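You operate a simulated robot arm through the tools that you are given. There is no shell and no other tool. Be economical: measure what you need, move in short steps, check, and stop when the job is done.

The job below is to be done with a simulated robot arm. You get a single attempt, and the scene is never put back.

JOB
Mix the powder on slow until the sight glass shows one colour.
Fine: red switch on, then lower and lock the lid, then start; stop with the black button and leave the red switch on.

It is judged by the outcome, as a careful person would: the job done as asked, and still so three seconds after it is handed in. It fails if anything else is knocked over, pushed out of place, dropped, spilled or broken. A push-on lid holds only when it is set on centred and level and pressed home; a screw cap is set on level and turned clockwise until tight.

ROBOT AND FRAMES
A 7-joint arm with a two-finger parallel gripper, fixed in place. Base frame: the origin is at the foot of the arm, x ahead of it, y to its left, z up. Readings come in m, rad, newtons and seconds.
With the tool pointing down near the work surface it reaches from about 0.1 to 0.5 m from the base axis. Its first joint turns from -2.007 to 2.007 rad. Payload 3.91 kg.
The TCP is the grasp point between the finger pads, 0.03 m short of the fingertips. In the tool frame z runs along the fingers and y along their closing line. Largest opening 0.11 m; finger width 0.02, thickness 0.01; the body of the gripper, 0.048 by 0.112 m, starts 0.055 m behind the TCP.
Orientation is told as [roll, pitch, yaw] about the base's x, y, z axes, in that order, counted from this pose: with the fingers straight down and closing along the base's y, the tool's x points along the base's -x, its y along +y and its z along -z.

CONTROLS
- The arm moves only by the tool send_rows. Its argument "deltas" is a list of rows, each an object of numbers (a shift or turn left out is 0, a gripper value left out holds the last): "x", "y", "z": the shift along the tool's x, y, z in cm; "rx", "ry", "rz": the turn, a rotation vector about the tool's x, y, z in rad; "fingers": the finger opening in cm, from 0 to 11. In form: [{"x": .., "y": .., "z": .., "rx": .., "ry": .., "rz": .., "fingers": ..}, ...]. A call has 1 to 10 rows; each row is the pose to reach, as a shift and turn from the pose commanded when the call began, along the tool's axes at that moment. A row lasts 0.2 s, in which the tool goes at most 0.05 m and 0.15 rad; a call with a longer step from one row to the next is refused whole, and so is a gripper value outside its range. Where a pose cannot be reached the arm comes as near as it can. A force on the tool above 40 N (or 10 N above the force at the start of the call, whichever is more), or a blocked arm, ends the call early, and 0.2 s more pass. The fingers move at their own pace (about 0.108 m/s each) and stop on an object; they squeeze with about 24 N. The grip force told is the motor's: it shows also when the fingers shut on nothing. Time passes only in rows, and 0.2 s behind the last, so rows that repeat a pose let the fingers close. It gives the time, the measured TCP pose, the force on the tool (base axes), the opening and the grip force at its end, in the units of the frame above (readings bear some noise).
- Cameras (640 x 400 px; columns grow to the right, rows downward): "scene" is fixed at [0.2212, -0.6489, 1.6563]; the picture's right is [0.97, -0.24, 0.00], its down [-0.11, -0.43, -0.90] and it looks along [0.22, 0.87, -0.45] (base axes); focal length 357 px, centre (320, 200). "wrist" rides on the gripper at [0.072, 0.017, -0.103] in the tool frame; the picture's right is [-0.23, 0.97, 0.00], its down [-0.76, -0.18, -0.62] and it looks along [-0.61, -0.14, 0.78] (tool axes); focal length 222 px, centre (320, 200). There is no depth. A picture from a camera that has moved, and an enlarged one, comes with that camera's place and axes in the base frame and with its lens.
- get_image(camera): a new picture of that camera. It takes no simulated time.
- slide_trunk(by): slides the trunk up (or, below 0, down) by that many m; the arm rides with it, the base frame stays. It gives what a move gives, with no picture.
- enlarge(camera, box): a new picture of the part [left, top, right, bottom] of that camera's present view, enlarged. It takes no simulated time.
- finish_job(): hands the job in; it is judged then, once.

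Work in short steps. Places have to be worked out from the pictures, the camera data and where the tool is seen: move nearer, look again, correct. Check each grasp and each placing, and mend what went wrong. You have 120 turns and 68 pictures in all, those below and enlarged ones among them. Open the gripper and draw the arm clear of the work before you hand the job in, unless the task says otherwise; then end with one line.

The tools are called after "Call:" by a JSON object that holds its "api" and its "payload". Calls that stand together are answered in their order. send_rows: Moves the arm, as the interface text tells. Its arguments: {"type":"object","properties":{"deltas":{"type":"array"}},"required":["deltas"]} The other tools are called the same way: slide_trunk (by) slides the trunk up or down; get_image (camera) takes a picture; enlarge (camera, box) takes an enlarged picture of a part of a camera's view; finish_job () hands the job in.

At the start:

```text
time_s: 0.0
ee_pos: [0.4156, 0.294, 1.4808]
ee_rot: [-0.001, 0.001, -0.001]
ft_force: [0.4, -0.6, 0.1]
opening: 0.1101
gripper_force: 0.1
trunk travel left (down, up): [-0.925, 0.065]
```

scene: 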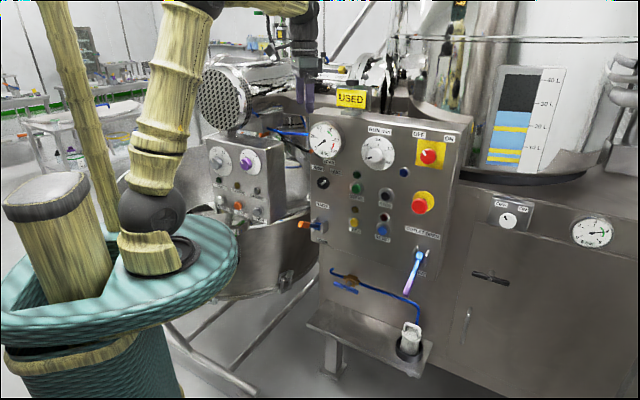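
wrist: 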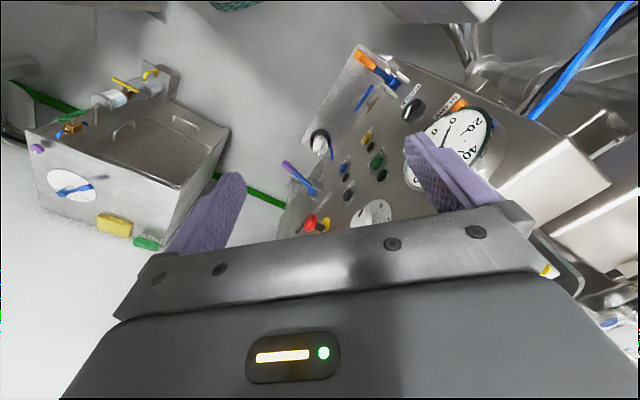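

The scene shows a control panel with a red switch, dial, buttons and levers. I'll enlarge the panel and the vessel to read the labels.

Call:
{"api": "enlarge", "payload": {"camera": "scene", "box": [300, 80, 460, 180]}}

Call:
{"api": "enlarge", "payload": {"camera": "scene", "box": [300, 165, 460, 265]}}

Call:
{"api": "enlarge", "payload": {"camera": "scene", "box": [180, 40, 340, 240]}}

Call:
{"api": "enlarge", "payload": {"camera": "scene", "box": [380, 0, 640, 200]}}

```text
4.00 times, centred on (380, 130) of scene
camera zoom: at [0.2212, -0.6489, 1.6563], right [0.97, -0.24, 0.0], down [-0.11, -0.43, -0.9], along [0.22, 0.87, -0.45], focal length 1428 px, centre (80, 480)
```

zoom: 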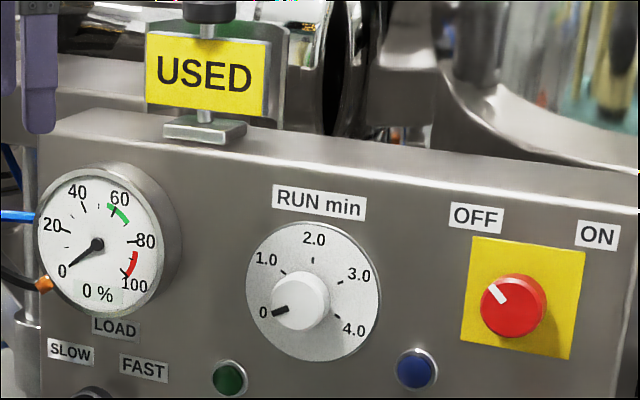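

```text
4.00 times, centred on (380, 215) of scene
camera zoom: at [0.2212, -0.6489, 1.6563], right [0.97, -0.24, 0.0], down [-0.11, -0.43, -0.9], along [0.22, 0.87, -0.45], focal length 1428 px, centre (80, 140)
```

zoom: 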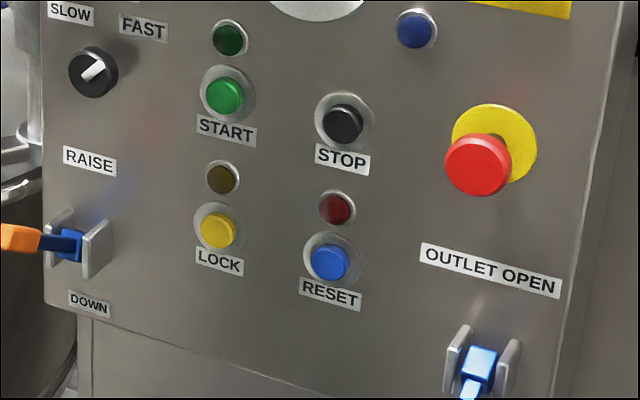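

```text
2.00 times, centred on (260, 140) of scene
camera zoom: at [0.2212, -0.6489, 1.6563], right [0.97, -0.24, 0.0], down [-0.11, -0.43, -0.9], along [0.22, 0.87, -0.45], focal length 714 px, centre (440, 320)
```

zoom: 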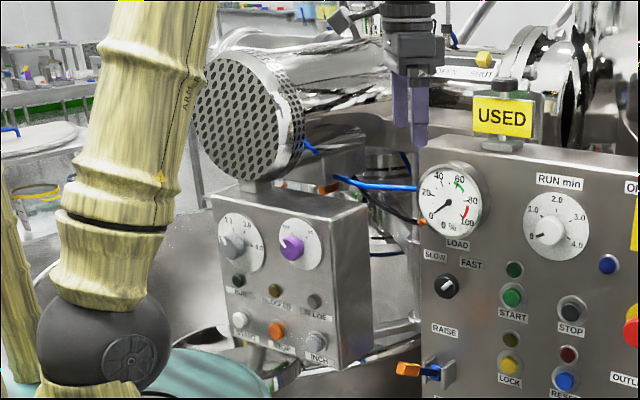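

```text
2.00 times, centred on (510, 100) of scene
camera zoom: at [0.2212, -0.6489, 1.6563], right [0.97, -0.24, 0.0], down [-0.11, -0.43, -0.9], along [0.22, 0.87, -0.45], focal length 714 px, centre (-60, 400)
```

zoom: 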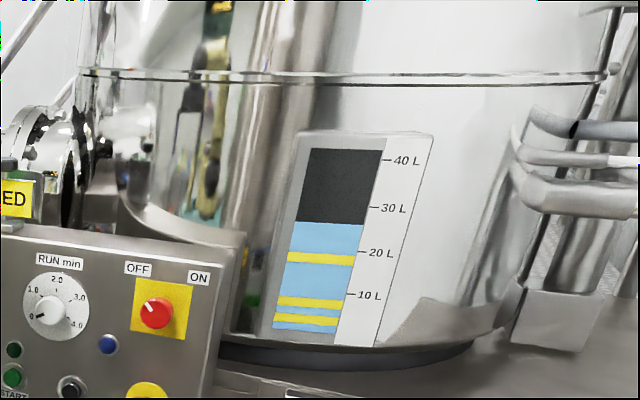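

Combining both views, the panel is vertical and faces the robot: normal is about (0.764, 0.645) and plane distance about 0.69 m. I'll yaw the tool to that direction while backing off a little, then pitch the fingers to point at the panel.

Call:
{"api": "send_rows", "payload": {"deltas": [{"x": 1, "rz": -0.14}, {"x": 2, "rz": -0.28}, {"x": 3, "rz": -0.42}, {"x": 4, "rz": -0.56}, {"x": 5, "rz": -0.7}]}}

Call:
{"api": "send_rows", "payload": {"deltas": [{"ry": -0.15}, {"ry": -0.3}, {"ry": -0.45}, {"ry": -0.6}, {"ry": -0.75}, {"ry": -0.9}, {"ry": -1.05}, {"ry": -1.2}, {"ry": -1.35}, {"ry": -1.5}]}}

```text
time_s: 1.2
ee_pos: [0.3629, 0.2949, 1.4796]
ee_rot: [0.001, -0.001, 0.704]
ft_force: [-0.8, 0.5, 0.4]
opening: 0.1098
gripper_force: 0.0
trunk travel left (down, up): [-0.925, 0.065]
```

```text
time_s: 3.4
ee_pos: [0.3735, 0.3035, 1.4876]
ee_rot: [0.009, -1.497, 0.691]
ft_force: [-0.2, 0.7, -0.3]
opening: 0.1101
gripper_force: 0.1
out of reach, approached as far as the arm can: row 10
trunk travel left (down, up): [-0.925, 0.065]
```

The tool is now nearly horizontal. I'll drop the trunk to bring it to red-switch height, then look.

Call:
{"api": "slide_trunk", "payload": {"by": -0.165}}

Call:
{"api": "get_image", "payload": {"camera": "wrist"}}

Call:
{"api": "get_image", "payload": {"camera": "scene"}}

```text
time_s: 5.3
ee_pos: [0.3729, 0.3021, 1.3229]
ee_rot: [0.001, -1.502, 0.697]
ft_force: [0.2, 0.3, 0.2]
opening: 0.1099
gripper_force: 0.0
trunk travel left (down, up): [-0.76, 0.23]
```

```text
61 pictures are left
camera wrist: at [0.28, 0.246, 1.2578], right [-0.62, 0.76, 0.23], down [-0.32, -0.5, 0.8], along [0.72, 0.42, 0.55], focal length 222 px, centre (320, 200)
```

wrist: 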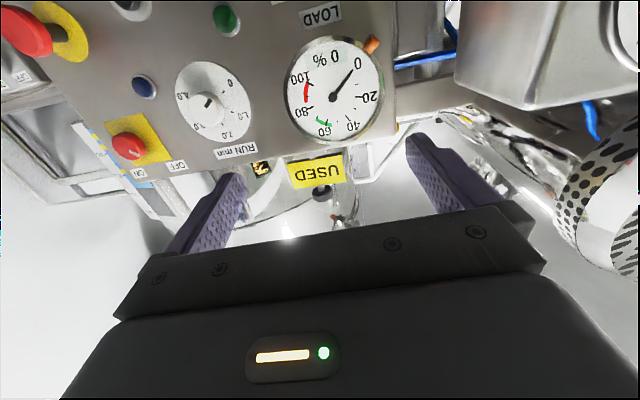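

```text
60 pictures are left
```

scene: 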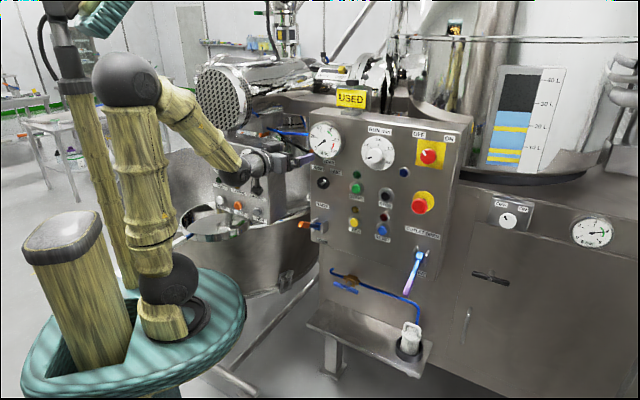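

Triangulation puts the red switch near n≈0.707, u≈0.328 (along the panel to the right), z≈1.314. I'll level the tool and move in front of the switch with the tips well short of the panel.

Call:
{"api": "send_rows", "payload": {"deltas": [{"y": -4.5, "z": 1, "ry": -0.035}, {"y": -9, "z": 2, "ry": -0.07}, {"y": -13.5, "z": 4, "ry": -0.07}, {"y": -18, "z": 6, "ry": -0.07}, {"y": -22, "z": 8, "ry": -0.07}, {"y": -26, "z": 10, "ry": -0.07}, {"y": -30, "z": 11, "ry": -0.07}, {"y": -31.8, "z": 12, "ry": -0.07}, {"y": -31.8, "z": 12, "ry": -0.07}]}}

Call:
{"api": "get_image", "payload": {"camera": "wrist"}}

Call:
{"api": "enlarge", "payload": {"camera": "scene", "box": [340, 90, 500, 190]}}

```text
time_s: 7.3
ee_pos: [0.6694, 0.1356, 1.3127]
ee_rot: [0.14, -1.57, 0.559]
ft_force: [-0.6, -0.1, -0.6]
opening: 0.1099
gripper_force: 0.0
trunk travel left (down, up): [-0.76, 0.23]
```

```text
59 pictures are left
camera wrist: at [0.5805, 0.0821, 1.2414], right [-0.63, 0.74, 0.23], down [-0.36, -0.54, 0.76], along [0.69, 0.4, 0.61], focal length 222 px, centre (320, 200)
```

wrist: 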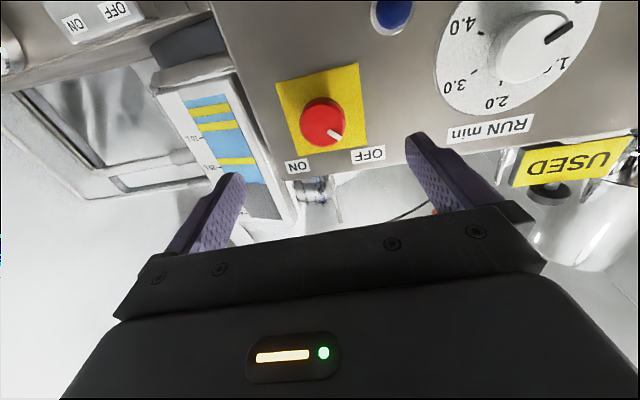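

```text
4.00 times, centred on (420, 140) of scene
camera zoom: at [0.2212, -0.6489, 1.6563], right [0.97, -0.24, 0.0], down [-0.11, -0.43, -0.9], along [0.22, 0.87, -0.45], focal length 1428 px, centre (-80, 440)
```

zoom: 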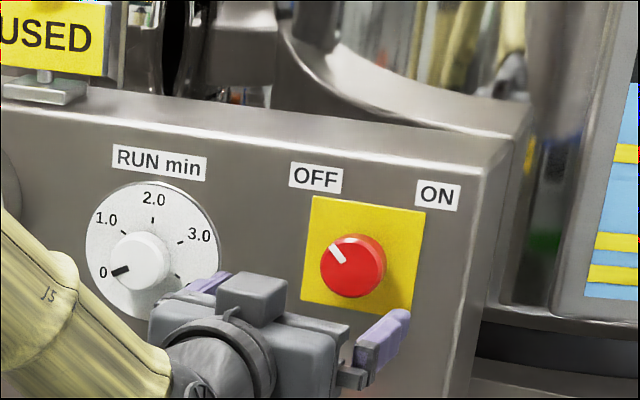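

The switch sits about centred on the tool (offset ~3 mm). I'll approach with the fingers at 8 cm, in small steps, stopping on contact.

Call:
{"api": "send_rows", "payload": {"deltas": [{"y": 0.3, "z": 2, "fingers": 8}, {"y": 0.3, "z": 4}, {"y": 0.3, "z": 5.5}, {"y": 0.3, "z": 6.5}, {"y": 0.3, "z": 7.5}, {"y": 0.3, "z": 8}]}}

Call:
{"api": "get_image", "payload": {"camera": "wrist"}}

Call:
{"api": "enlarge", "payload": {"camera": "scene", "box": [380, 110, 480, 180]}}

```text
time_s: 8.7
ee_pos: [0.7288, 0.1905, 1.3134]
ee_rot: [0.197, -1.569, 0.501]
ft_force: [0.8, -1.0, -0.2]
opening: 0.0797
gripper_force: 0.1
trunk travel left (down, up): [-0.76, 0.23]
```

```text
57 pictures are left
camera wrist: at [0.6399, 0.1367, 1.2414], right [-0.63, 0.75, 0.23], down [-0.36, -0.54, 0.76], along [0.69, 0.4, 0.61], focal length 222 px, centre (320, 200)
```

wrist: 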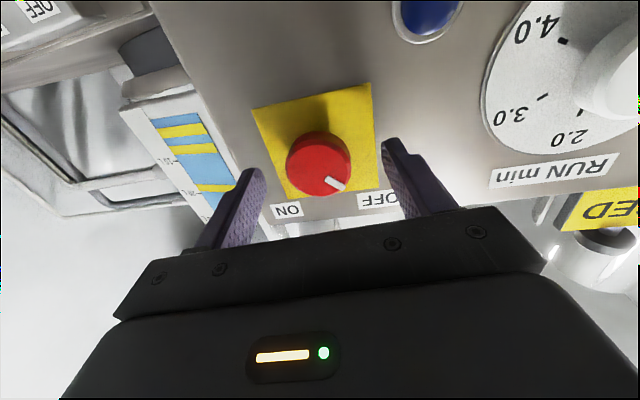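

```text
5.71 times, centred on (430, 145) of scene
camera zoom: at [0.2212, -0.6489, 1.6563], right [0.97, -0.24, 0.0], down [-0.11, -0.43, -0.9], along [0.22, 0.87, -0.45], focal length 2040 px, centre (-309, 514)
```

zoom: 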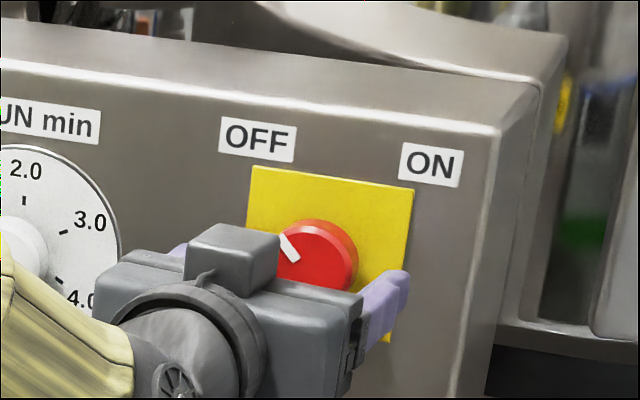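

The knob front works out at n≈0.718, z≈1.318, so I need about 2.5 cm more depth and 4 mm up. Then I'll close on it.

Call:
{"api": "send_rows", "payload": {"deltas": [{"x": -0.4, "y": -0.15, "z": 0.8}, {"x": -0.4, "y": -0.15, "z": 1.6}, {"x": -0.4, "y": -0.15, "z": 2.2}, {"x": -0.4, "y": -0.15, "z": 2.6}, {"x": -0.4, "y": -0.15, "z": 2.6, "fingers": 3}, {"x": -0.4, "y": -0.15, "z": 2.6}, {"x": -0.4, "y": -0.15, "z": 2.6}]}}

Call:
{"api": "get_image", "payload": {"camera": "wrist"}}

```text
time_s: 9.7
ee_pos: [0.7416, 0.1984, 1.3179]
ee_rot: [-0.708, -1.565, 1.407]
ft_force: [-26.2, -17.3, 0.7]
opening: 0.0817
gripper_force: 2.3
trunk travel left (down, up): [-0.76, 0.23]
stopped in row 4: the force on the tool passed its limit (the readings are from after the stop); the commanded pose is now the measured one
```

```text
55 pictures are left
camera wrist: at [0.6534, 0.146, 1.246], right [-0.63, 0.75, 0.22], down [-0.36, -0.53, 0.77], along [0.69, 0.4, 0.6], focal length 222 px, centre (320, 200)
```

wrist: 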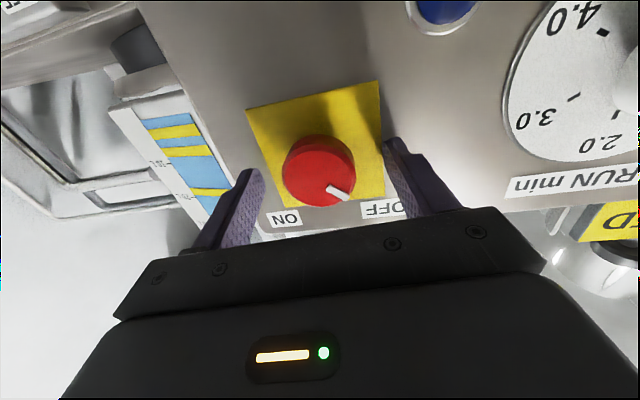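

The tips touched the plate at tip n≈0.725, so that is the plate surface. I'll back off 4 mm and close the fingers on the knob.

Call:
{"api": "send_rows", "payload": {"deltas": [{"z": -0.4}, {"z": -0.4, "fingers": 2}, {"z": -0.4}, {"z": -0.4}, {"z": -0.4}]}}

Call:
{"api": "get_image", "payload": {"camera": "wrist"}}

```text
time_s: 10.9
ee_pos: [0.7437, 0.1995, 1.3169]
ee_rot: [-0.466, -1.566, 1.164]
ft_force: [-4.2, 0.0, 8.2]
opening: 0.0443
gripper_force: 44.7
trunk travel left (down, up): [-0.76, 0.23]
```

```text
54 pictures are left
camera wrist: at [0.6544, 0.1472, 1.2447], right [-0.63, 0.75, 0.22], down [-0.36, -0.53, 0.77], along [0.69, 0.4, 0.6], focal length 222 px, centre (320, 200)
```

wrist: 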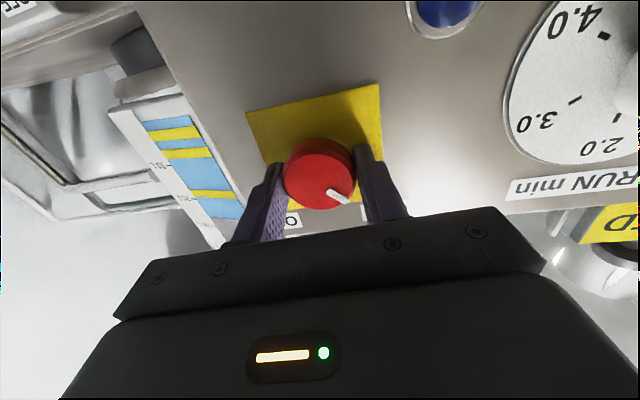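

Gripped (opening 4.43 cm). I'll turn it clockwise as seen from the front (rz +), OFF to ON.

Call:
{"api": "send_rows", "payload": {"deltas": [{"rz": 0.14}, {"rz": 0.28}, {"rz": 0.42}, {"rz": 0.56}, {"rz": 0.7}, {"rz": 0.84}, {"rz": 0.98}, {"rz": 1.12}, {"rz": 1.26}, {"rz": 1.4}]}}

Call:
{"api": "enlarge", "payload": {"camera": "scene", "box": [340, 90, 500, 190]}}

Call:
{"api": "get_image", "payload": {"camera": "wrist"}}

```text
time_s: 13.1
ee_pos: [0.7436, 0.2007, 1.3149]
ee_rot: [1.561, -0.171, -0.87]
ft_force: [-1.3, -1.5, 8.9]
opening: 0.0436
gripper_force: 44.8
trunk travel left (down, up): [-0.76, 0.23]
```

```text
4.00 times, centred on (420, 140) of scene
camera zoom: at [0.2212, -0.6489, 1.6563], right [0.97, -0.24, 0.0], down [-0.11, -0.43, -0.9], along [0.22, 0.87, -0.45], focal length 1428 px, centre (-80, 440)
```

zoom: 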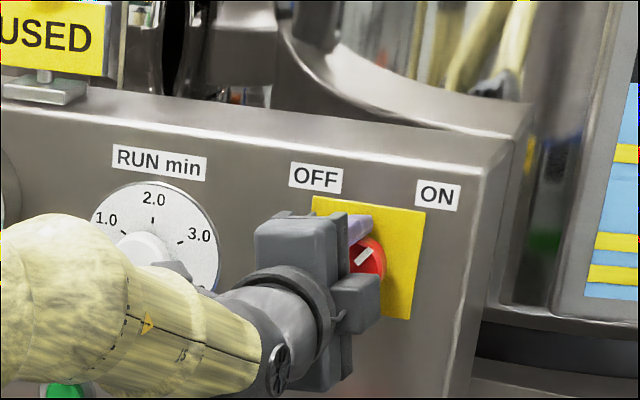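

```text
52 pictures are left
camera wrist: at [0.618, 0.1916, 1.3205], right [0.04, -0.04, 1.0], down [0.02, -1.0, -0.04], along [1.0, 0.03, -0.04], focal length 222 px, centre (320, 200)
```

wrist: 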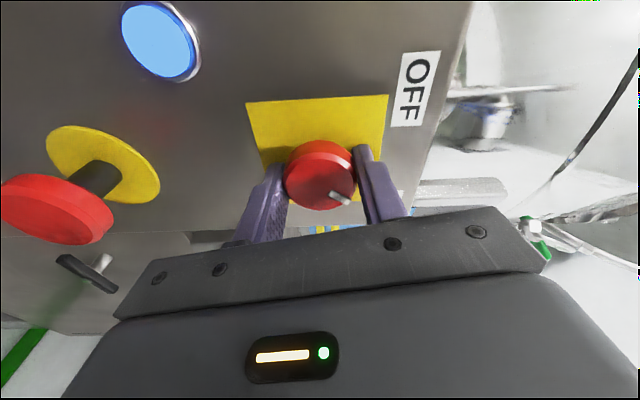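

The blue power lamp is lit and the pointer is near ON. I'll nudge slightly further, then open and back off.

Call:
{"api": "send_rows", "payload": {"deltas": [{"rz": 0.12}, {"rz": 0.14}, {"rz": 0.14, "fingers": 7}, {"rz": 0.14}, {"rz": 0.14}, {"rz": 0.14, "z": -3}, {"rz": 0.14, "z": -7}, {"rz": 0.14, "z": -10}]}}

Call:
{"api": "get_image", "payload": {"camera": "wrist"}}

Call:
{"api": "enlarge", "payload": {"camera": "scene", "box": [300, 90, 460, 190]}}

```text
time_s: 14.9
ee_pos: [0.6675, 0.1361, 1.3166]
ee_rot: [1.562, -0.035, -0.873]
ft_force: [0.5, -0.4, -0.7]
opening: 0.0699
gripper_force: 0.0
trunk travel left (down, up): [-0.76, 0.23]
```

```text
51 pictures are left
camera wrist: at [0.5426, 0.1261, 1.332], right [0.13, -0.14, 0.98], down [0.01, -0.99, -0.15], along [0.99, 0.03, -0.13], focal length 222 px, centre (320, 200)
```

wrist: 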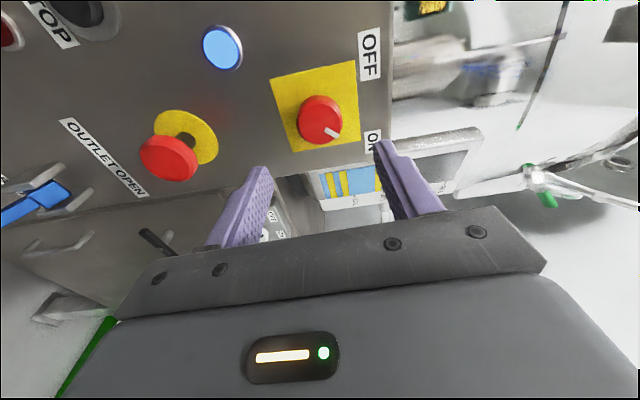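

```text
4.00 times, centred on (380, 140) of scene
camera zoom: at [0.2212, -0.6489, 1.6563], right [0.97, -0.24, 0.0], down [-0.11, -0.43, -0.9], along [0.22, 0.87, -0.45], focal length 1428 px, centre (80, 440)
```

zoom: 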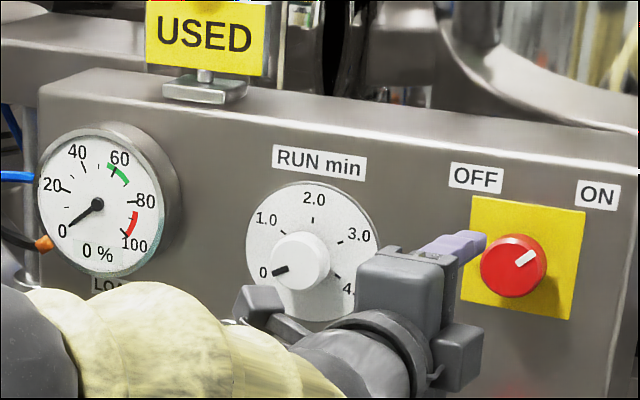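

The switch is ON with its lamp lit. Next is the SLOW/FAST selector, pointing at FAST. I'll back off, slide left along the panel and drop the trunk to its height.

Call:
{"api": "send_rows", "payload": {"deltas": [{"x": 4, "z": -2}, {"x": 8, "z": -4}, {"x": 12, "z": -5}, {"x": 16, "z": -5}, {"x": 20, "z": -5}, {"x": 24, "z": -5}, {"x": 28, "z": -5}, {"x": 32, "z": -5}, {"x": 34.7, "y": 1.1, "z": -5}]}}

Call:
{"api": "slide_trunk", "payload": {"by": -0.165}}

Call:
{"api": "get_image", "payload": {"camera": "wrist"}}

Call:
{"api": "get_image", "payload": {"camera": "scene"}}

```text
time_s: 16.9
ee_pos: [0.406, 0.3697, 1.3144]
ee_rot: [1.561, -0.032, -0.873]
ft_force: [-0.2, -0.4, 0.2]
opening: 0.0701
gripper_force: 0.0
trunk travel left (down, up): [-0.76, 0.23]
```

```text
time_s: 18.8
ee_pos: [0.407, 0.3698, 1.148]
ee_rot: [1.562, -0.032, -0.873]
ft_force: [-0.5, 0.6, 0.5]
opening: 0.07
gripper_force: 0.1
trunk travel left (down, up): [-0.595, 0.395]
```

```text
49 pictures are left
camera wrist: at [0.2824, 0.3596, 1.1651], right [0.13, -0.14, 0.98], down [0.01, -0.99, -0.15], along [0.99, 0.03, -0.13], focal length 222 px, centre (320, 200)
```

wrist: 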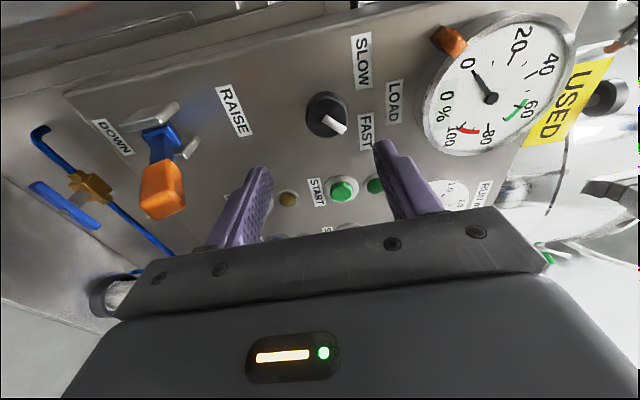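

```text
48 pictures are left
```

scene: 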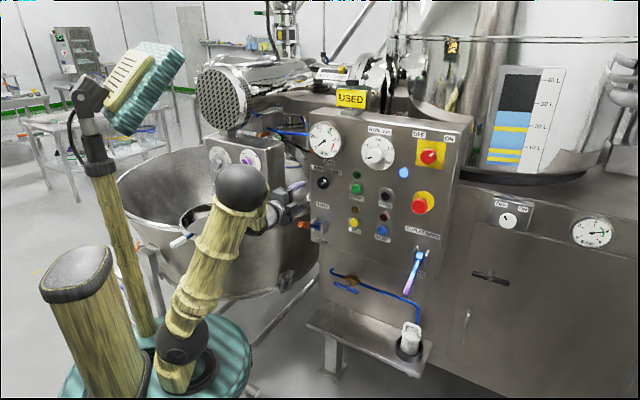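

The selector works out at n≈0.683, u≈−0.016, z≈1.153, and the tool is almost in line with it. I'll advance until the tips flank the knob, then close.

Call:
{"api": "send_rows", "payload": {"deltas": [{"x": -0.4, "y": 0.5, "z": 3}, {"x": -0.4, "y": 0.5, "z": 6}, {"x": -0.4, "y": 0.5, "z": 8.5}, {"x": -0.4, "y": 0.5, "z": 10}, {"x": -0.4, "y": 0.5, "z": 11}, {"x": -0.4, "y": 0.5, "z": 11.8}]}}

Call:
{"api": "get_image", "payload": {"camera": "wrist"}}

```text
time_s: 19.4
ee_pos: [0.4384, 0.3939, 1.1532]
ee_rot: [1.558, -0.038, -0.853]
ft_force: [-21.0, -47.4, 13.3]
opening: 0.0699
gripper_force: 0.0
trunk travel left (down, up): [-0.595, 0.395]
stopped in row 2: the force on the tool passed its limit (the readings are from after the stop); the commanded pose is now the measured one
```

```text
47 pictures are left
camera wrist: at [0.3143, 0.382, 1.1692], right [0.14, -0.13, 0.98], down [0.03, -0.99, -0.14], along [0.99, 0.05, -0.13], focal length 222 px, centre (320, 200)
```

wrist: 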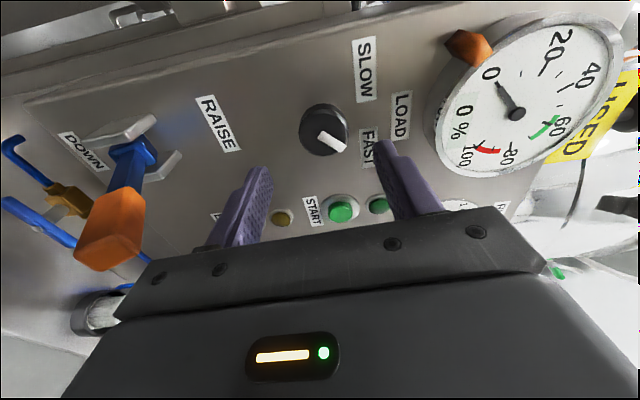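

Unexpected contact pushed the tool toward −y. I need to see what touched before moving on.

Call:
{"api": "enlarge", "payload": {"camera": "scene", "box": [200, 130, 360, 250]}}

```text
3.33 times, centred on (280, 190) of scene
camera zoom: at [0.2212, -0.6489, 1.6563], right [0.97, -0.24, 0.0], down [-0.11, -0.43, -0.9], along [0.22, 0.87, -0.45], focal length 1190 px, centre (453, 233)
```

zoom: 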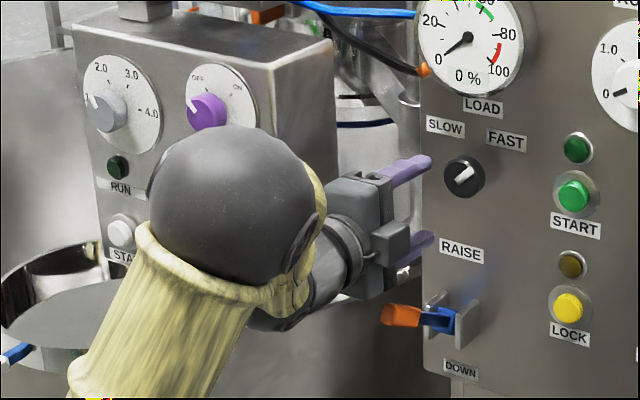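

The collision is with the neighbouring control box: its front-right corner is at about n=0.53, u=−0.13, and the wrist camera hangs on that side. I'll back off, then roll the tool so the camera is at the lower right instead.

Call:
{"api": "send_rows", "payload": {"deltas": [{"x": -1, "z": -2}, {"x": -2, "z": -5}, {"x": -3, "z": -8, "ry": -0.02}, {"x": -3, "z": -9, "ry": -0.02}]}}

Call:
{"api": "send_rows", "payload": {"deltas": [{"rz": -0.14}, {"rz": -0.28}, {"rz": -0.42}, {"rz": -0.56}, {"rz": -0.7}, {"rz": -0.84}, {"rz": -0.98}, {"rz": -1.12}, {"rz": -1.26}, {"rz": -1.4}]}}

Call:
{"api": "send_rows", "payload": {"deltas": [{"rz": -0.14}, {"rz": -0.28}, {"rz": -0.42}, {"rz": -0.56}, {"rz": -0.7}, {"rz": -0.84}, {"rz": -0.98}, {"rz": -1.12}, {"rz": -1.26}, {"rz": -1.4}]}}

Call:
{"api": "enlarge", "payload": {"camera": "scene", "box": [180, 110, 372, 230]}}

Call:
{"api": "get_image", "payload": {"camera": "wrist"}}

```text
time_s: 20.4
ee_pos: [0.3949, 0.3197, 1.1525]
ee_rot: [1.549, -0.041, -0.876]
ft_force: [-0.3, -0.7, -0.2]
opening: 0.07
gripper_force: 0.1
trunk travel left (down, up): [-0.595, 0.395]
```

```text
time_s: 22.6
ee_pos: [0.3966, 0.3206, 1.1513]
ee_rot: [1.412, -1.441, -0.719]
ft_force: [-0.2, -0.1, 0.6]
opening: 0.0699
gripper_force: 0.1
trunk travel left (down, up): [-0.595, 0.395]
```

```text
time_s: 24.8
ee_pos: [0.3954, 0.3188, 1.1515]
ee_rot: [-1.55, -0.295, 2.258]
ft_force: [-0.5, -0.4, -0.4]
opening: 0.0699
gripper_force: 0.0
trunk travel left (down, up): [-0.595, 0.395]
```

```text
3.33 times, centred on (276, 170) of scene
camera zoom: at [0.2212, -0.6489, 1.6563], right [0.97, -0.24, 0.0], down [-0.11, -0.43, -0.9], along [0.22, 0.87, -0.45], focal length 1190 px, centre (467, 300)
```

zoom: 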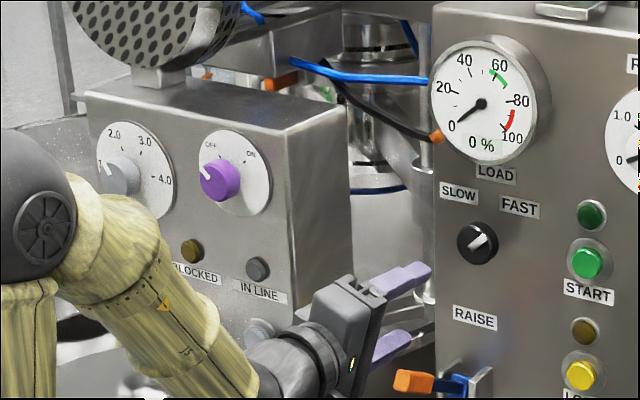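

```text
44 pictures are left
camera wrist: at [0.3577, 0.2043, 1.1167], right [-0.33, 0.38, -0.86], down [-0.91, 0.13, 0.41], along [0.26, 0.92, 0.3], focal length 222 px, centre (320, 200)
```

wrist: 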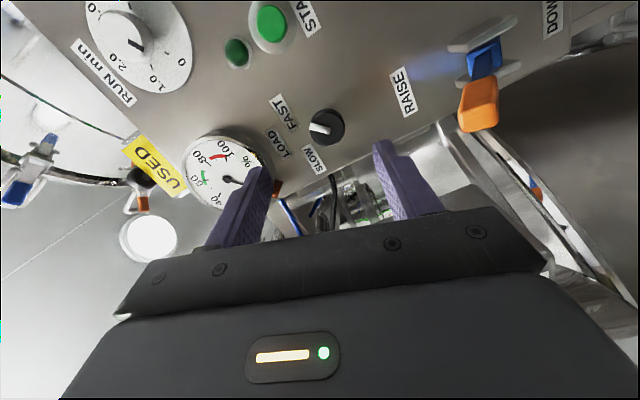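

The camera is now at the lower right and the selector triangulates again to u≈−0.015, z≈1.154. I'll line up at roll −0.8, advance with contact watch, and close.

Call:
{"api": "send_rows", "payload": {"deltas": [{"x": -1, "y": 0.3, "z": 3, "rz": 0.15}, {"x": -2, "y": 0.5, "z": 6, "rz": 0.3}, {"x": -2.66, "y": 0.7, "z": 9, "rz": 0.45}, {"x": -2.66, "y": 0.7, "z": 12, "rz": 0.46}, {"x": -2.66, "y": 0.7, "z": 14, "rz": 0.46}, {"x": -2.66, "y": 0.7, "z": 15.2, "rz": 0.46}, {"x": -2.66, "y": 0.7, "z": 16.2, "rz": 0.46}, {"x": -2.66, "y": 0.7, "z": 16.2, "rz": 0.46}]}}

Call:
{"api": "get_image", "payload": {"camera": "wrist"}}

Call:
{"api": "enlarge", "payload": {"camera": "scene", "box": [260, 130, 388, 210]}}

```text
time_s: 26.6
ee_pos: [0.5022, 0.4427, 1.1491]
ee_rot: [-1.541, -0.76, 2.245]
ft_force: [-12.3, -14.0, -2.4]
opening: 0.0704
gripper_force: 0.6
trunk travel left (down, up): [-0.595, 0.395]
```

```text
43 pictures are left
camera wrist: at [0.4482, 0.3449, 1.0899], right [-0.54, 0.63, -0.55], down [-0.74, -0.06, 0.67], along [0.39, 0.77, 0.5], focal length 222 px, centre (320, 200)
```

wrist: 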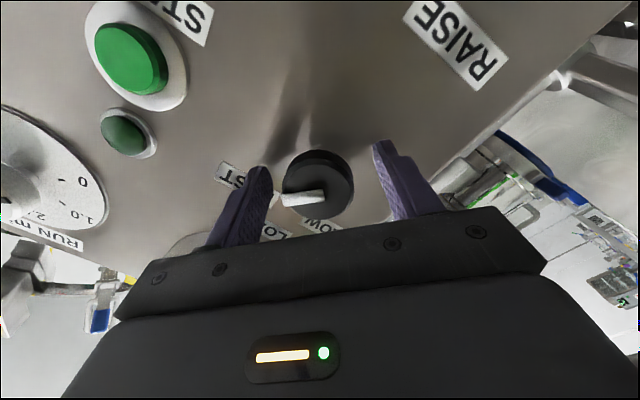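

```text
5.00 times, centred on (324, 170) of scene
camera zoom: at [0.2212, -0.6489, 1.6563], right [0.97, -0.24, 0.0], down [-0.11, -0.43, -0.9], along [0.22, 0.87, -0.45], focal length 1785 px, centre (300, 350)
```

zoom: 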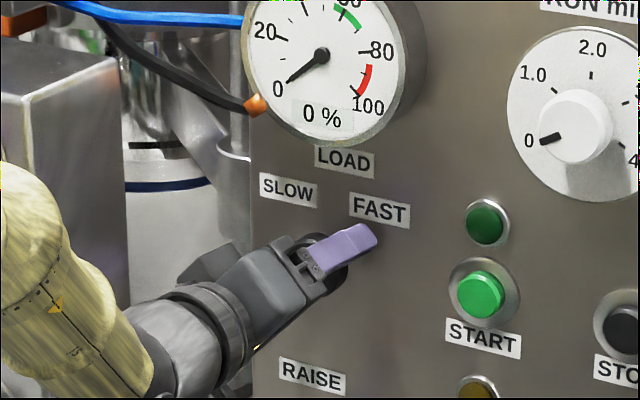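

The tips just touch the panel (18 N) with the knob between them. I'll back off 3 mm, rise 4 mm and close.

Call:
{"api": "send_rows", "payload": {"deltas": [{"x": -0.28, "y": -0.29, "z": -0.4}, {"x": -0.28, "y": -0.29, "z": -0.4, "fingers": 1}, {"x": -0.28, "y": -0.29, "z": -0.4}, {"x": -0.28, "y": -0.29, "z": -0.4}, {"x": -0.28, "y": -0.29, "z": -0.4}]}}

Call:
{"api": "send_rows", "payload": {"deltas": [{"rz": -0.14}, {"rz": -0.28}, {"rz": -0.42}, {"rz": -0.56}, {"rz": -0.7}, {"rz": -0.84}, {"rz": -0.98}, {"rz": -1.12}, {"rz": -1.26}, {"rz": -1.4}]}}

Call:
{"api": "get_image", "payload": {"camera": "wrist"}}

```text
time_s: 27.8
ee_pos: [0.4989, 0.4435, 1.1543]
ee_rot: [-1.545, -0.759, 2.246]
ft_force: [0.2, 7.6, 4.7]
opening: 0.044
gripper_force: 44.5
trunk travel left (down, up): [-0.595, 0.395]
```

```text
time_s: 29.9
ee_pos: [0.4981, 0.4414, 1.1563]
ee_rot: [-1.55, 0.642, 2.276]
ft_force: [0.4, 7.2, 16.9]
opening: 0.0441
gripper_force: 45.1
trunk travel left (down, up): [-0.595, 0.395]
```

```text
41 pictures are left
camera wrist: at [0.4641, 0.3244, 1.1879], right [0.25, -0.32, -0.92], down [-0.94, 0.15, -0.3], along [0.23, 0.94, -0.26], focal length 222 px, centre (320, 200)
```

wrist: 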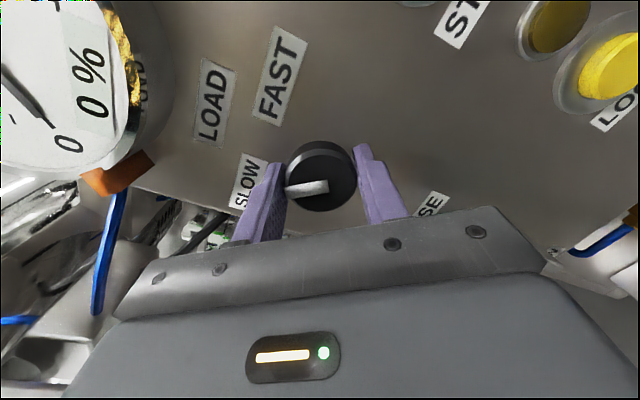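

The knob turned with the grip and now points to SLOW. I'll release, back out and check in the scene view.

Call:
{"api": "send_rows", "payload": {"deltas": [{"rz": -0.06}, {"rz": -0.06, "fingers": 7.5}, {"rz": -0.06}, {"rz": -0.06}, {"rz": -0.06, "z": -3}, {"rz": -0.06, "z": -6}, {"rz": -0.06, "z": -10}, {"rz": -0.06, "z": -14}, {"rz": -0.06, "z": -17, "fingers": 0}, {"rz": -0.06, "z": -17}]}}

Call:
{"api": "enlarge", "payload": {"camera": "scene", "box": [260, 130, 420, 230]}}

Call:
{"api": "get_image", "payload": {"camera": "wrist"}}

```text
time_s: 32.1
ee_pos: [0.3686, 0.3325, 1.1587]
ee_rot: [-1.545, 0.701, 2.282]
ft_force: [-0.6, -0.1, -0.2]
opening: 0.0001
gripper_force: 23.6
trunk travel left (down, up): [-0.595, 0.395]
```

```text
4.00 times, centred on (340, 180) of scene
camera zoom: at [0.2212, -0.6489, 1.6563], right [0.97, -0.24, 0.0], down [-0.11, -0.43, -0.9], along [0.22, 0.87, -0.45], focal length 1428 px, centre (240, 280)
```

zoom: 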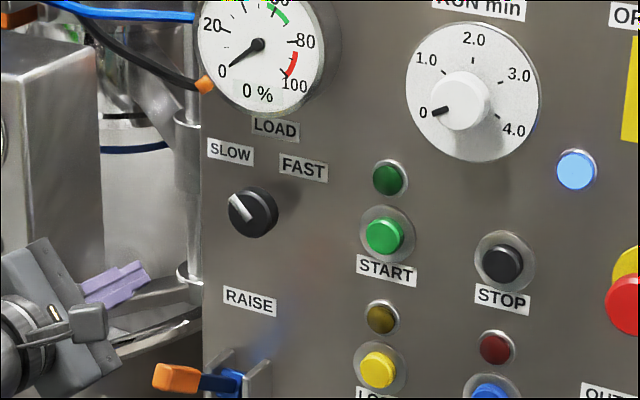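

```text
39 pictures are left
camera wrist: at [0.333, 0.2171, 1.1939], right [0.28, -0.36, -0.89], down [-0.93, 0.13, -0.34], along [0.24, 0.92, -0.3], focal length 222 px, centre (320, 200)
```

wrist: 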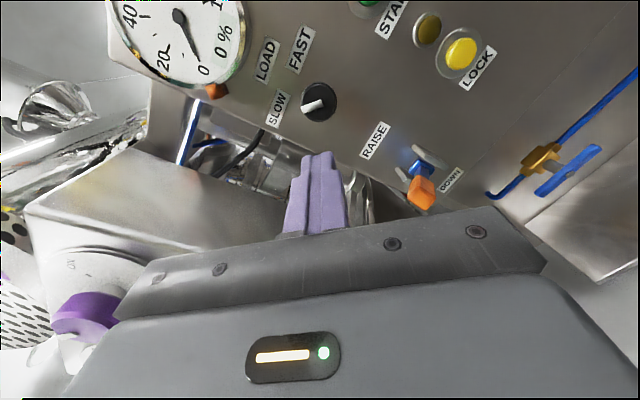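

The selector is at SLOW. The lid lever's orange tip is at n≈0.58, u≈−0.025, z≈1.031, and it is tilted up. I'll roll the closed fingers flat and place them just above the tip.

Call:
{"api": "send_rows", "payload": {"deltas": [{"x": -1.3, "y": 1.25, "rz": 0.14}, {"x": -2.6, "y": 2.5, "rz": 0.28}, {"x": -4, "y": 3.8, "rz": 0.42, "z": 2}, {"x": -5.4, "y": 5.14, "rz": 0.56, "z": 4}, {"x": -5.4, "y": 5.14, "rz": 0.69, "z": 7.4}, {"x": -5.4, "y": 5.14, "rz": 0.69, "z": 7.4}]}}

Call:
{"api": "get_image", "payload": {"camera": "wrist"}}

Call:
{"api": "enlarge", "payload": {"camera": "scene", "box": [240, 160, 400, 260]}}

```text
time_s: 33.5
ee_pos: [0.4188, 0.3869, 1.0823]
ee_rot: [-1.551, 0.006, 2.265]
ft_force: [-0.1, 0.1, -0.6]
opening: 0.0001
gripper_force: 23.8
out of reach, approached as far as the arm can: row 2
trunk travel left (down, up): [-0.595, 0.395]
```

```text
38 pictures are left
camera wrist: at [0.3871, 0.2651, 1.0685], right [-0.16, 0.16, -0.98], down [-0.96, 0.19, 0.18], along [0.21, 0.97, 0.12], focal length 222 px, centre (320, 200)
```

wrist: 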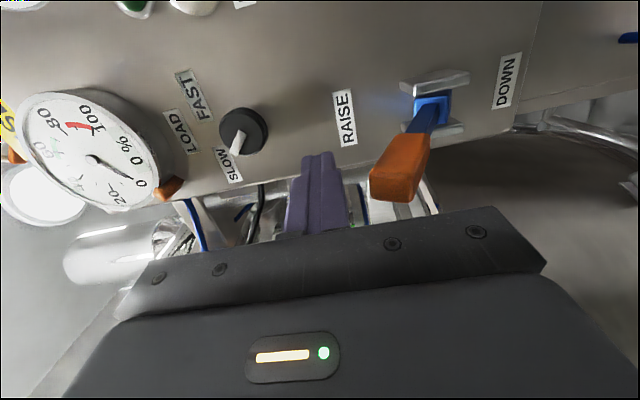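

```text
4.00 times, centred on (320, 210) of scene
camera zoom: at [0.2212, -0.6489, 1.6563], right [0.97, -0.24, 0.0], down [-0.11, -0.43, -0.9], along [0.22, 0.87, -0.45], focal length 1428 px, centre (320, 160)
```

zoom: 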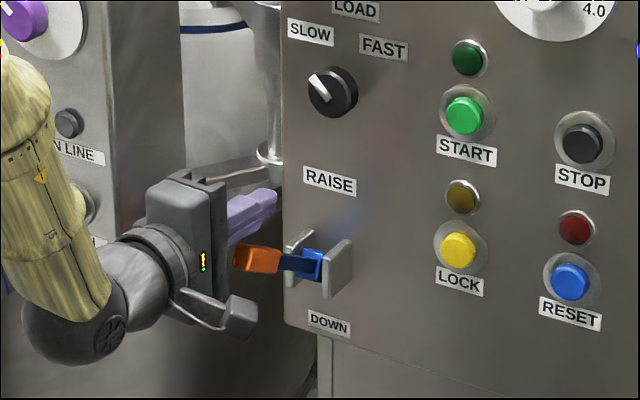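

The closed fingers sit right above the lever (same u, n 0.54–0.60). I'll push straight down, which is tool +y.

Call:
{"api": "send_rows", "payload": {"deltas": [{"y": 1.5}, {"y": 3}, {"y": 4.5}, {"y": 6}, {"y": 7.5}, {"y": 9}, {"y": 10.5}, {"y": 12}]}}

Call:
{"api": "enlarge", "payload": {"camera": "scene", "box": [240, 160, 400, 260]}}

Call:
{"api": "get_image", "payload": {"camera": "scene"}}

```text
time_s: 35.4
ee_pos: [0.4176, 0.3836, 0.9611]
ee_rot: [-1.55, 0.01, 2.265]
ft_force: [0.0, -0.1, 0.3]
opening: 0.0
gripper_force: 24.1
trunk travel left (down, up): [-0.595, 0.395]
```

```text
4.00 times, centred on (320, 210) of scene
camera zoom: at [0.2212, -0.6489, 1.6563], right [0.97, -0.24, 0.0], down [-0.11, -0.43, -0.9], along [0.22, 0.87, -0.45], focal length 1428 px, centre (320, 160)
```

zoom: 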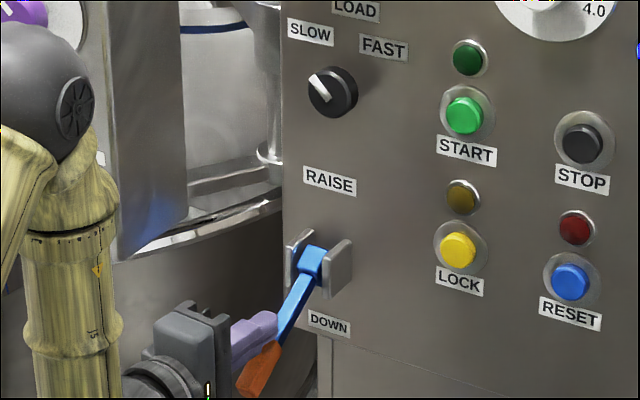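

```text
35 pictures are left
```

scene: 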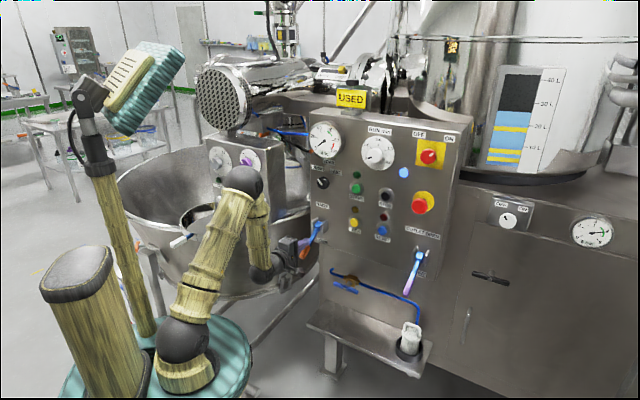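

The lever stays down with no force on it. Next is LOCK (yellow): I'll move up and right to just in front of it, correcting yaw by +0.085 rad because the two contact depths show the panel is at 45°.

Call:
{"api": "send_rows", "payload": {"deltas": [{"z": -3, "y": -1}, {"z": -3, "y": -4, "x": 3}, {"z": -3, "y": -7.1, "x": 6.5, "ry": -0.04}, {"z": -2, "y": -7.1, "x": 10, "ry": -0.085}, {"z": 1, "y": -7.1, "x": 13.4, "ry": -0.085}, {"z": 5, "y": -7.1, "x": 13.4, "ry": -0.085}, {"z": 5, "y": -7.1, "x": 13.4, "ry": -0.085}]}}

Call:
{"api": "get_image", "payload": {"camera": "wrist"}}

Call:
{"api": "get_image", "payload": {"camera": "scene"}}

```text
time_s: 37.0
ee_pos: [0.5443, 0.3167, 1.0336]
ee_rot: [-1.55, 0.007, 2.35]
ft_force: [0.3, 0.1, -0.5]
opening: 0.0
gripper_force: 24.2
trunk travel left (down, up): [-0.595, 0.395]
```

```text
34 pictures are left
camera wrist: at [0.5212, 0.1919, 1.0185], right [-0.17, 0.14, -0.98], down [-0.98, 0.11, 0.18], along [0.13, 0.98, 0.12], focal length 222 px, centre (320, 200)
```

wrist: 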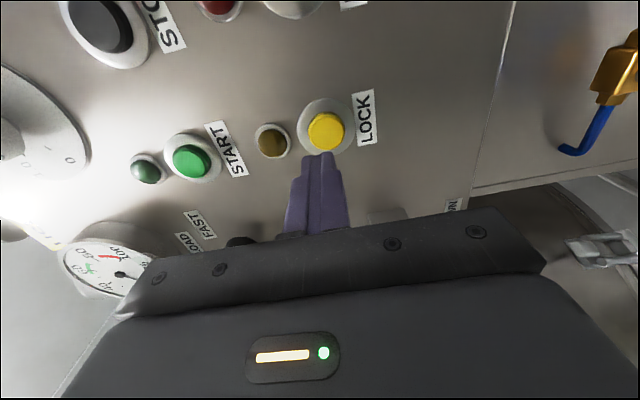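

```text
33 pictures are left
```

scene: 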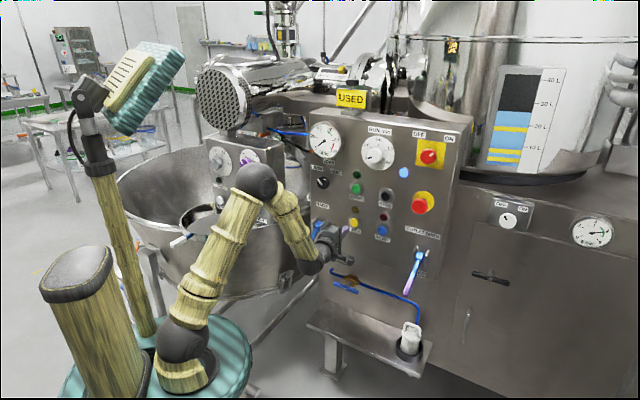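

LOCK triangulates to (0.600, 0.367, 1.027), about 4.9 cm ahead of the tips, 4 mm right and 5 mm down. I'll press in fine steps, then back out.

Call:
{"api": "send_rows", "payload": {"deltas": [{"x": 0.4, "y": 0.5, "z": 2}, {"x": 0.4, "y": 0.5, "z": 4}, {"x": 0.4, "y": 0.5, "z": 4.8}, {"x": 0.4, "y": 0.5, "z": 5.2}, {"x": 0.4, "y": 0.5, "z": 5.5}, {"x": 0.4, "y": 0.5, "z": 5.8}]}}

Call:
{"api": "enlarge", "payload": {"camera": "scene", "box": [280, 160, 440, 260]}}

```text
time_s: 38.4
ee_pos: [0.5845, 0.3508, 1.0259]
ee_rot: [-1.55, 0.007, 2.348]
ft_force: [-8.0, -7.0, -0.2]
opening: 0.0002
gripper_force: 24.3
trunk travel left (down, up): [-0.595, 0.395]
```

```text
4.00 times, centred on (360, 210) of scene
camera zoom: at [0.2212, -0.6489, 1.6563], right [0.97, -0.24, 0.0], down [-0.11, -0.43, -0.9], along [0.22, 0.87, -0.45], focal length 1428 px, centre (160, 160)
```

zoom: 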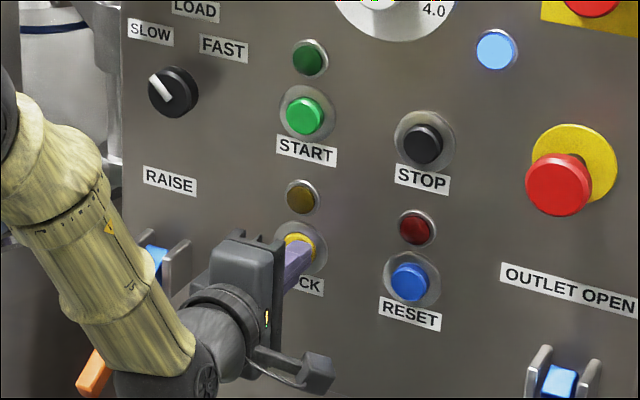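

There is contact at about 10 N and the lock lamp isn't lit yet. I'll press a little deeper.

Call:
{"api": "send_rows", "payload": {"deltas": [{"z": 0.3}, {"z": 0.6}, {"z": 0.8}, {"z": 0.8}]}}

Call:
{"api": "enlarge", "payload": {"camera": "scene", "box": [280, 160, 440, 260]}}

```text
time_s: 39.0
ee_pos: [0.5857, 0.352, 1.0279]
ee_rot: [-1.547, 0.01, 2.348]
ft_force: [-23.6, -17.4, 6.2]
opening: 0.0
gripper_force: 24.3
trunk travel left (down, up): [-0.595, 0.395]
stopped in row 2: the force on the tool passed its limit (the readings are from after the stop); the commanded pose is now the measured one
```

```text
4.00 times, centred on (360, 210) of scene
camera zoom: at [0.2212, -0.6489, 1.6563], right [0.97, -0.24, 0.0], down [-0.11, -0.43, -0.9], along [0.22, 0.87, -0.45], focal length 1428 px, centre (160, 160)
```

zoom: 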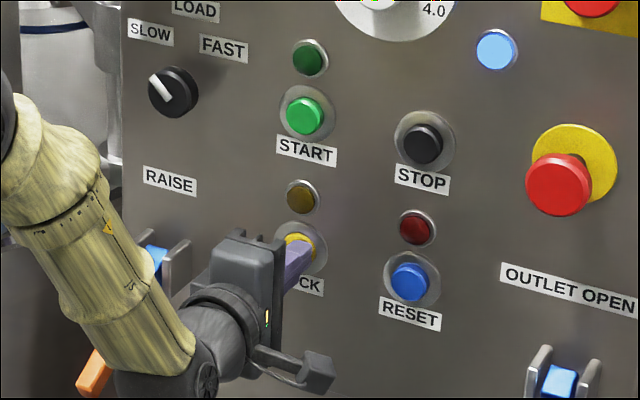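

The lock lamp is still off; perhaps the lid isn't fully down yet. I'll release the button and look at the OPEN/SHUT indicator behind the panel.

Call:
{"api": "send_rows", "payload": {"deltas": [{"z": -1}, {"z": -2}, {"z": -3}, {"z": -3}]}}

Call:
{"api": "enlarge", "payload": {"camera": "scene", "box": [290, 40, 370, 90]}}

Call:
{"api": "enlarge", "payload": {"camera": "scene", "box": [280, 160, 440, 260]}}

```text
time_s: 40.0
ee_pos: [0.5683, 0.335, 1.0255]
ee_rot: [-1.542, 0.006, 2.348]
ft_force: [-0.5, -0.6, -0.2]
opening: 0.0001
gripper_force: 24.5
trunk travel left (down, up): [-0.595, 0.395]
```

```text
8.00 times, centred on (330, 65) of scene
camera zoom: at [0.2212, -0.6489, 1.6563], right [0.97, -0.24, 0.0], down [-0.11, -0.43, -0.9], along [0.22, 0.87, -0.45], focal length 2856 px, centre (240, 1280)
```

zoom: 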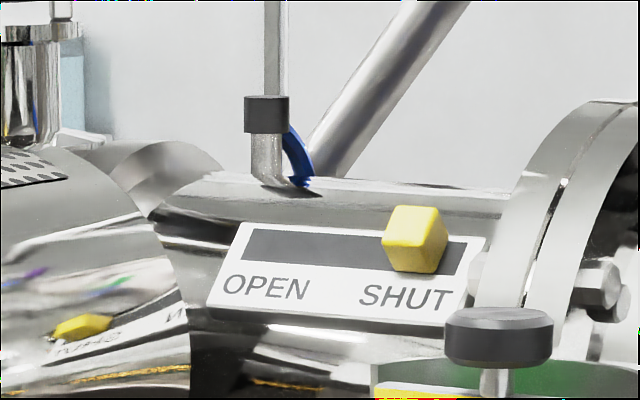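

```text
4.00 times, centred on (360, 210) of scene
camera zoom: at [0.2212, -0.6489, 1.6563], right [0.97, -0.24, 0.0], down [-0.11, -0.43, -0.9], along [0.22, 0.87, -0.45], focal length 1428 px, centre (160, 160)
```

zoom: 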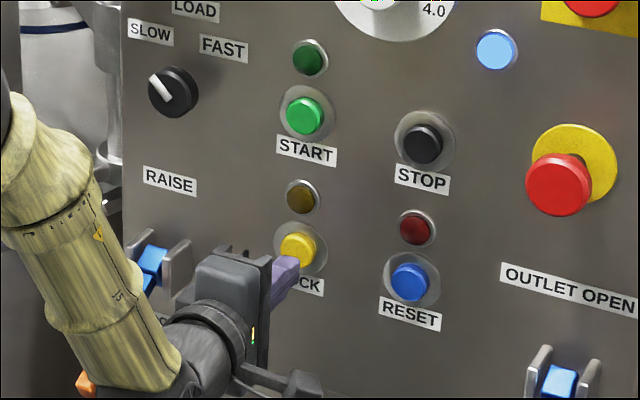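

That indicator reads SHUT, the same as at the start, so it is the outlet valve. The fingers looked about 4 mm low on the button, so I'll raise and press LOCK again.

Call:
{"api": "send_rows", "payload": {"deltas": [{"y": -0.5, "z": 1.4}, {"y": -0.5, "z": 2.0}, {"y": -0.5, "z": 2.4}, {"y": -0.5, "z": 2.7}, {"y": -0.5, "z": 3.0}, {"y": -0.5, "z": 3.2}, {"y": -0.5, "z": 3.4}]}}

Call:
{"api": "enlarge", "payload": {"camera": "scene", "box": [280, 160, 440, 260]}}

```text
time_s: 41.3
ee_pos: [0.586, 0.3506, 1.0295]
ee_rot: [-1.54, 0.007, 2.349]
ft_force: [-23.7, -18.7, 6.8]
opening: 0.0
gripper_force: 23.8
trunk travel left (down, up): [-0.595, 0.395]
stopped in row 6: the force on the tool passed its limit (the readings are from after the stop); the commanded pose is now the measured one
```

```text
4.00 times, centred on (360, 210) of scene
camera zoom: at [0.2212, -0.6489, 1.6563], right [0.97, -0.24, 0.0], down [-0.11, -0.43, -0.9], along [0.22, 0.87, -0.45], focal length 1428 px, centre (160, 160)
```

zoom: 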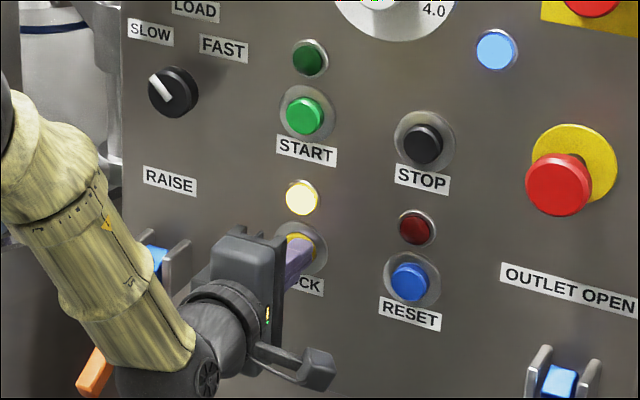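

The lock lamp is lit. I'll back off, rise 12.7 cm to START (same column), level the tool and press it.

Call:
{"api": "send_rows", "payload": {"deltas": [{"z": -2}, {"z": -4}, {"y": -4, "z": -4.2, "rx": 0.015}, {"y": -8, "z": -4.4, "rx": 0.03}, {"y": -12.7, "z": -4.4, "rx": 0.03}, {"y": -12.7, "z": -4.4, "rx": 0.03}]}}

Call:
{"api": "get_image", "payload": {"camera": "wrist"}}

Call:
{"api": "enlarge", "payload": {"camera": "scene", "box": [280, 110, 440, 210]}}

```text
time_s: 42.7
ee_pos: [0.5599, 0.3267, 1.1549]
ee_rot: [-1.564, 0.008, 2.347]
ft_force: [-0.3, -1.1, 0.5]
opening: 0.0
gripper_force: 24.2
trunk travel left (down, up): [-0.595, 0.395]
```

```text
27 pictures are left
camera wrist: at [0.5385, 0.2032, 1.1393], right [-0.16, 0.15, -0.98], down [-0.98, 0.11, 0.18], along [0.13, 0.98, 0.13], focal length 222 px, centre (320, 200)
```

wrist: 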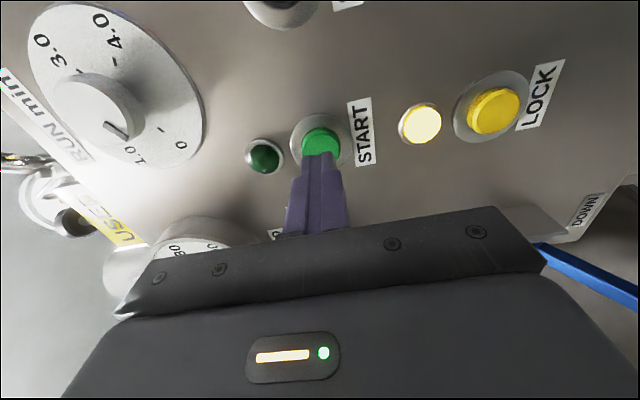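

```text
4.00 times, centred on (360, 160) of scene
camera zoom: at [0.2212, -0.6489, 1.6563], right [0.97, -0.24, 0.0], down [-0.11, -0.43, -0.9], along [0.22, 0.87, -0.45], focal length 1428 px, centre (160, 360)
```

zoom: 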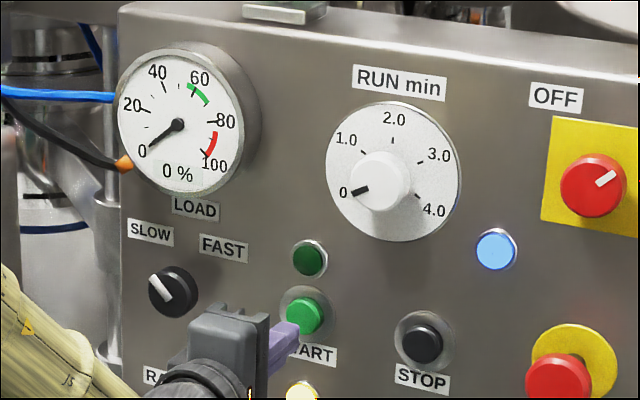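

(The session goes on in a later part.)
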